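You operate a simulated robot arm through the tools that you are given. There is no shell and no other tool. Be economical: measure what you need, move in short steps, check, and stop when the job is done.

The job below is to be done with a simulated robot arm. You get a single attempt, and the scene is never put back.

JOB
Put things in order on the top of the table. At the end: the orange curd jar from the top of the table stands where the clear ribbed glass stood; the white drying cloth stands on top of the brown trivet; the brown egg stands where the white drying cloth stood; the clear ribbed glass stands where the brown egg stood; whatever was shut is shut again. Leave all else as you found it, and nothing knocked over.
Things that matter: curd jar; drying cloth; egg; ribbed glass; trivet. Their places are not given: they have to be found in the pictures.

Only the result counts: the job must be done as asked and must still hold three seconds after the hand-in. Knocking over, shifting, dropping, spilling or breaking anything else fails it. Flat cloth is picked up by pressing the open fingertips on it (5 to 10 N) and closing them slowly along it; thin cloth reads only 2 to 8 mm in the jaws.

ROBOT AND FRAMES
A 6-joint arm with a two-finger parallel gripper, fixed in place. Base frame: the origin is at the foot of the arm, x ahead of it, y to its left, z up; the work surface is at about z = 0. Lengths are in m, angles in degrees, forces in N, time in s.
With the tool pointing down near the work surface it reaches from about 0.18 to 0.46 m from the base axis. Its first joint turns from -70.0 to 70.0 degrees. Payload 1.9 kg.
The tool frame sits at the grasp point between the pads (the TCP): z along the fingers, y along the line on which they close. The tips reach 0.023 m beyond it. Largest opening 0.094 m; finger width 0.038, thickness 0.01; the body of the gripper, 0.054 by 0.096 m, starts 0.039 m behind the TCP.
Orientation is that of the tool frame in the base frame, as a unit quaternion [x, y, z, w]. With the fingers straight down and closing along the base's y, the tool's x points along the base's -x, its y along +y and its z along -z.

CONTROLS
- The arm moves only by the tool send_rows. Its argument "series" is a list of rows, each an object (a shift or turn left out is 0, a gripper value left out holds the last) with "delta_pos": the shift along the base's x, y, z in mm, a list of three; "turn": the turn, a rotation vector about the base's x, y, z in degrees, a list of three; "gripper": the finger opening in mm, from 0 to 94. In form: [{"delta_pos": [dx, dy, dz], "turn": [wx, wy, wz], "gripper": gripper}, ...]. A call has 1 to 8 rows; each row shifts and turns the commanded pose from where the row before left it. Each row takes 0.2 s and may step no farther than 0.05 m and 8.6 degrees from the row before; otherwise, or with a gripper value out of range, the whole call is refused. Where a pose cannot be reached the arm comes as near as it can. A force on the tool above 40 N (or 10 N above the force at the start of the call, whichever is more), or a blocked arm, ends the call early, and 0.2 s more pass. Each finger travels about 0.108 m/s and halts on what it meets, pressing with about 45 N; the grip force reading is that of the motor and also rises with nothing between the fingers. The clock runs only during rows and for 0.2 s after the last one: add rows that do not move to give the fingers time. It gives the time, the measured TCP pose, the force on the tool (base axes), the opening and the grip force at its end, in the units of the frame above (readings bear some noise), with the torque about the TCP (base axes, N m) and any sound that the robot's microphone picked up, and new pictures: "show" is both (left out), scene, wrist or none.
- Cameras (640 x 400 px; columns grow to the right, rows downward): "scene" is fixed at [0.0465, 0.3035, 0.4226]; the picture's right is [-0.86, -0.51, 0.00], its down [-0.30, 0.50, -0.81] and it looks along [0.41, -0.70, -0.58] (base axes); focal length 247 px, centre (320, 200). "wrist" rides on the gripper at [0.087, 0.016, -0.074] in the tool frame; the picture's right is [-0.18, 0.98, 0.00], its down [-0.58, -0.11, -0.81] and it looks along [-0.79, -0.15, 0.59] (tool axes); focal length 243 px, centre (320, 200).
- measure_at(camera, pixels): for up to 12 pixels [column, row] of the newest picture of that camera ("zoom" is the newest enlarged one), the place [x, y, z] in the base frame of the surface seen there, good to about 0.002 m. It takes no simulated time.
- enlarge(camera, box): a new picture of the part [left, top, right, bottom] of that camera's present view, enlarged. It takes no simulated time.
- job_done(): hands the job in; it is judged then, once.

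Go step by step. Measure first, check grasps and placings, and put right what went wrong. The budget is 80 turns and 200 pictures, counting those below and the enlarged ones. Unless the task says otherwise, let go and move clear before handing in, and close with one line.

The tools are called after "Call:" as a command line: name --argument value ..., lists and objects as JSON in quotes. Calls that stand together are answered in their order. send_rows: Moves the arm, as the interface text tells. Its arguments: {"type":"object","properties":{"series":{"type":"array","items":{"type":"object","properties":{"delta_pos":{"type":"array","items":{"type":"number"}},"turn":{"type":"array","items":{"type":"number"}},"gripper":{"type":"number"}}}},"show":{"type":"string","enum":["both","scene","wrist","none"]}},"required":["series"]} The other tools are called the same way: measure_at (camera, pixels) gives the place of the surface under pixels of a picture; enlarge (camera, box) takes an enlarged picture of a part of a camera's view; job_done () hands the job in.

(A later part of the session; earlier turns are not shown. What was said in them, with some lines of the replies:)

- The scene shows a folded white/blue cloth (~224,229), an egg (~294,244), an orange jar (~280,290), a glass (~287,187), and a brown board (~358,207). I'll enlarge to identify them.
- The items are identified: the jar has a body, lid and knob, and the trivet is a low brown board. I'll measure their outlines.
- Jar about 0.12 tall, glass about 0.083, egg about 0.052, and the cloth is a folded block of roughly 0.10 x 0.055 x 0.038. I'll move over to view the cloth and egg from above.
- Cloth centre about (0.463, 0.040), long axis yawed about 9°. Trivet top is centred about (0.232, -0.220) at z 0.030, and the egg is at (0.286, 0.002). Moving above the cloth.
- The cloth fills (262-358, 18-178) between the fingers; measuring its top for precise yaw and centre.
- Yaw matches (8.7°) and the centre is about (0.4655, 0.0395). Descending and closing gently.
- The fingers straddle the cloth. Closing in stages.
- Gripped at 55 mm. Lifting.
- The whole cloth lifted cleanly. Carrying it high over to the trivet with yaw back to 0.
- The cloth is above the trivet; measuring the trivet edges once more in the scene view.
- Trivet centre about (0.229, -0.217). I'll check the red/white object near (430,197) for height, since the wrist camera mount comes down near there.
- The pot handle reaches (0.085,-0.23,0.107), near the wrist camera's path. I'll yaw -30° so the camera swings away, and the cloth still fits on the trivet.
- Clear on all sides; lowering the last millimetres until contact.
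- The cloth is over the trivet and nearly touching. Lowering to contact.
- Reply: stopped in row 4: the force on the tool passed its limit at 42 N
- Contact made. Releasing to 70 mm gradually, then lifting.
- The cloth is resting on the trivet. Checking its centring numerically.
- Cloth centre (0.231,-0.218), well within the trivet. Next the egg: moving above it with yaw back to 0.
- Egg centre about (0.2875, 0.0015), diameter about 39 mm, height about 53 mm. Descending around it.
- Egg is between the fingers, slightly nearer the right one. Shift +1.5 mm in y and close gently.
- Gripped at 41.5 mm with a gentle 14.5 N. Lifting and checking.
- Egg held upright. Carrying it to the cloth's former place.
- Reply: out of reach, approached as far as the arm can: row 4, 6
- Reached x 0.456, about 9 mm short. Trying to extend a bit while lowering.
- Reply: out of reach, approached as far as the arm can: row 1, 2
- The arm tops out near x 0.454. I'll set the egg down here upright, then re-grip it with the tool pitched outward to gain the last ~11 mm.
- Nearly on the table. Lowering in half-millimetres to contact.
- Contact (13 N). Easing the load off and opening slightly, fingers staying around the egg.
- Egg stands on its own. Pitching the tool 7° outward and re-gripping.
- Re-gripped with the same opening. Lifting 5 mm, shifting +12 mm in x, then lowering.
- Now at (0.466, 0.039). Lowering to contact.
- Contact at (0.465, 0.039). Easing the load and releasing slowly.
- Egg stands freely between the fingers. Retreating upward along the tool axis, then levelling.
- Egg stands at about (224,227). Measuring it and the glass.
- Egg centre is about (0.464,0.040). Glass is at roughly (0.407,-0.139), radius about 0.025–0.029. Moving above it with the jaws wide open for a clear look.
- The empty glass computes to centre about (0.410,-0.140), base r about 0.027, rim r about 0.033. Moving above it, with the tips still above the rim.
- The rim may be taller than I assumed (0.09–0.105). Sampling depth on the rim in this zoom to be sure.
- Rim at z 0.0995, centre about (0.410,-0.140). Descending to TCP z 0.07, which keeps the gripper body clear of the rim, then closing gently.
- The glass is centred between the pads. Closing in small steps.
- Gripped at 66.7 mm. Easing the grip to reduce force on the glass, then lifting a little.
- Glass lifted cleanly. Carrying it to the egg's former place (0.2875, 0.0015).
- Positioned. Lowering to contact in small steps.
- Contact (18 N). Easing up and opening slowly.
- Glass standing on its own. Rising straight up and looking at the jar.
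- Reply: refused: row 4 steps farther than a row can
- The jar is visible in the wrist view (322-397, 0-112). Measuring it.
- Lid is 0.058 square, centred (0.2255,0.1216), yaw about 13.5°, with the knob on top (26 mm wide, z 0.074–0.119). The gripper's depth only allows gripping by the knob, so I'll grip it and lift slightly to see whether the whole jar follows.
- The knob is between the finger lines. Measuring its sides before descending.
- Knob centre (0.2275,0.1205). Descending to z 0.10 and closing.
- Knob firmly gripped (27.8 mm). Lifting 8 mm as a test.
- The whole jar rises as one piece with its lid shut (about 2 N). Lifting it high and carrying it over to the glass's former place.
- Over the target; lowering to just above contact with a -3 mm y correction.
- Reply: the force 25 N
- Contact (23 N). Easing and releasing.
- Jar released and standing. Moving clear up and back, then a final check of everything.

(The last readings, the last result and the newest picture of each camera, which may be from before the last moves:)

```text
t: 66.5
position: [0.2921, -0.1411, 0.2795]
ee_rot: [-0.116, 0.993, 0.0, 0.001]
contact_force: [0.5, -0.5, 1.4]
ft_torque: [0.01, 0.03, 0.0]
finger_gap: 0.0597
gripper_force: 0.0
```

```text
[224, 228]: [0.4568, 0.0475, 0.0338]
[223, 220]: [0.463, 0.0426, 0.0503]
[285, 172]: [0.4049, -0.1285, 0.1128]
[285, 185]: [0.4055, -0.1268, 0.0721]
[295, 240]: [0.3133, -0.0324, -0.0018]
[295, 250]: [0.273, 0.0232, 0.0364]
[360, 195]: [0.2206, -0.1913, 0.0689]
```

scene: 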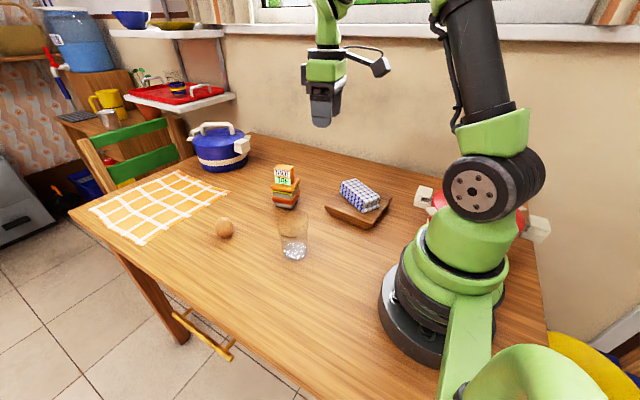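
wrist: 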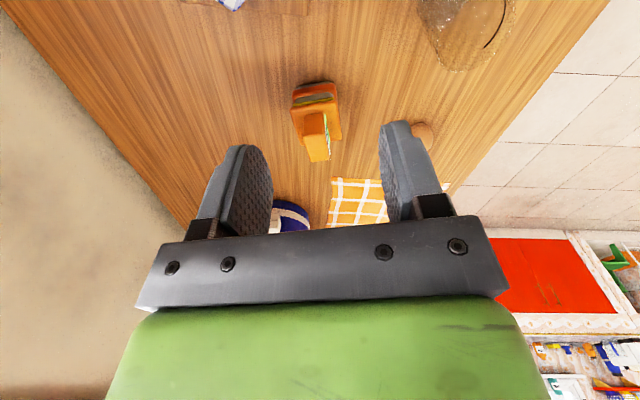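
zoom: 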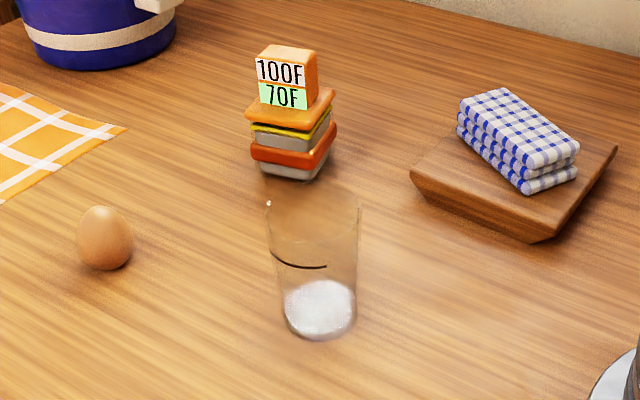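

There's a yellow-green band under the lid at about (290,192) that I didn't notice before. Checking it closely.

Call:
enlarge --camera "scene" --box '[260, 155, 315, 215]'

Call:
enlarge --camera "wrist" --box '[270, 70, 370, 170]'

Call:
measure_at --camera "scene" --pixels '[[283, 187], [283, 191], [284, 193], [284, 197], [284, 202], [280, 207], [274, 189], [290, 192], [300, 179]]'

```text
6.67 times, centred on (288, 185) of scene
```

zoom: 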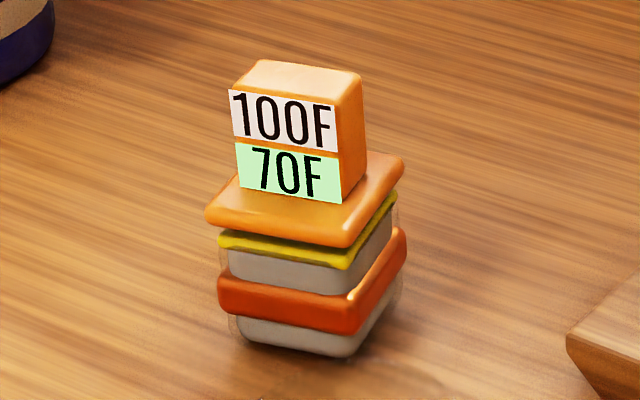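

```text
4.00 times, centred on (320, 120) of wrist
```

zoom: 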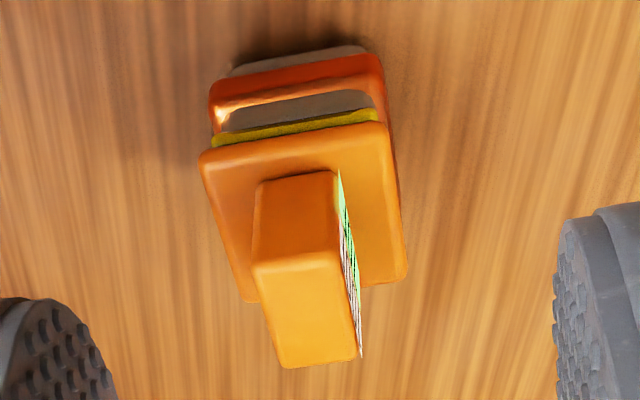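

```text
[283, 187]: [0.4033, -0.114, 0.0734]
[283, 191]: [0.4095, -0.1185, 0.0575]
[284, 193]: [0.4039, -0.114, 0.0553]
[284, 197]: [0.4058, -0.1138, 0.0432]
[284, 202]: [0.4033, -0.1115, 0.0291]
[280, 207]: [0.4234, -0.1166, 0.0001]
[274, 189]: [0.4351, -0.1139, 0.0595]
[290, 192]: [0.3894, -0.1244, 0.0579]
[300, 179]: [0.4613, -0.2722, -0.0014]
```

I've put everything in place; the last pictures show every item standing and the arm clear. The yellow band under the jar lid looks like its seal, hidden by the lid's overhang from steeper angles. The lid top is still at z 0.073, the same as before, so the jar is still shut.

Call:
job_done

```text
The job is handed in.
```

I've handed the job in. The jar is where the glass stood, the cloth is on the trivet, the egg is where the cloth was, and the glass is where the egg was; the jar is still shut and nothing was knocked over.
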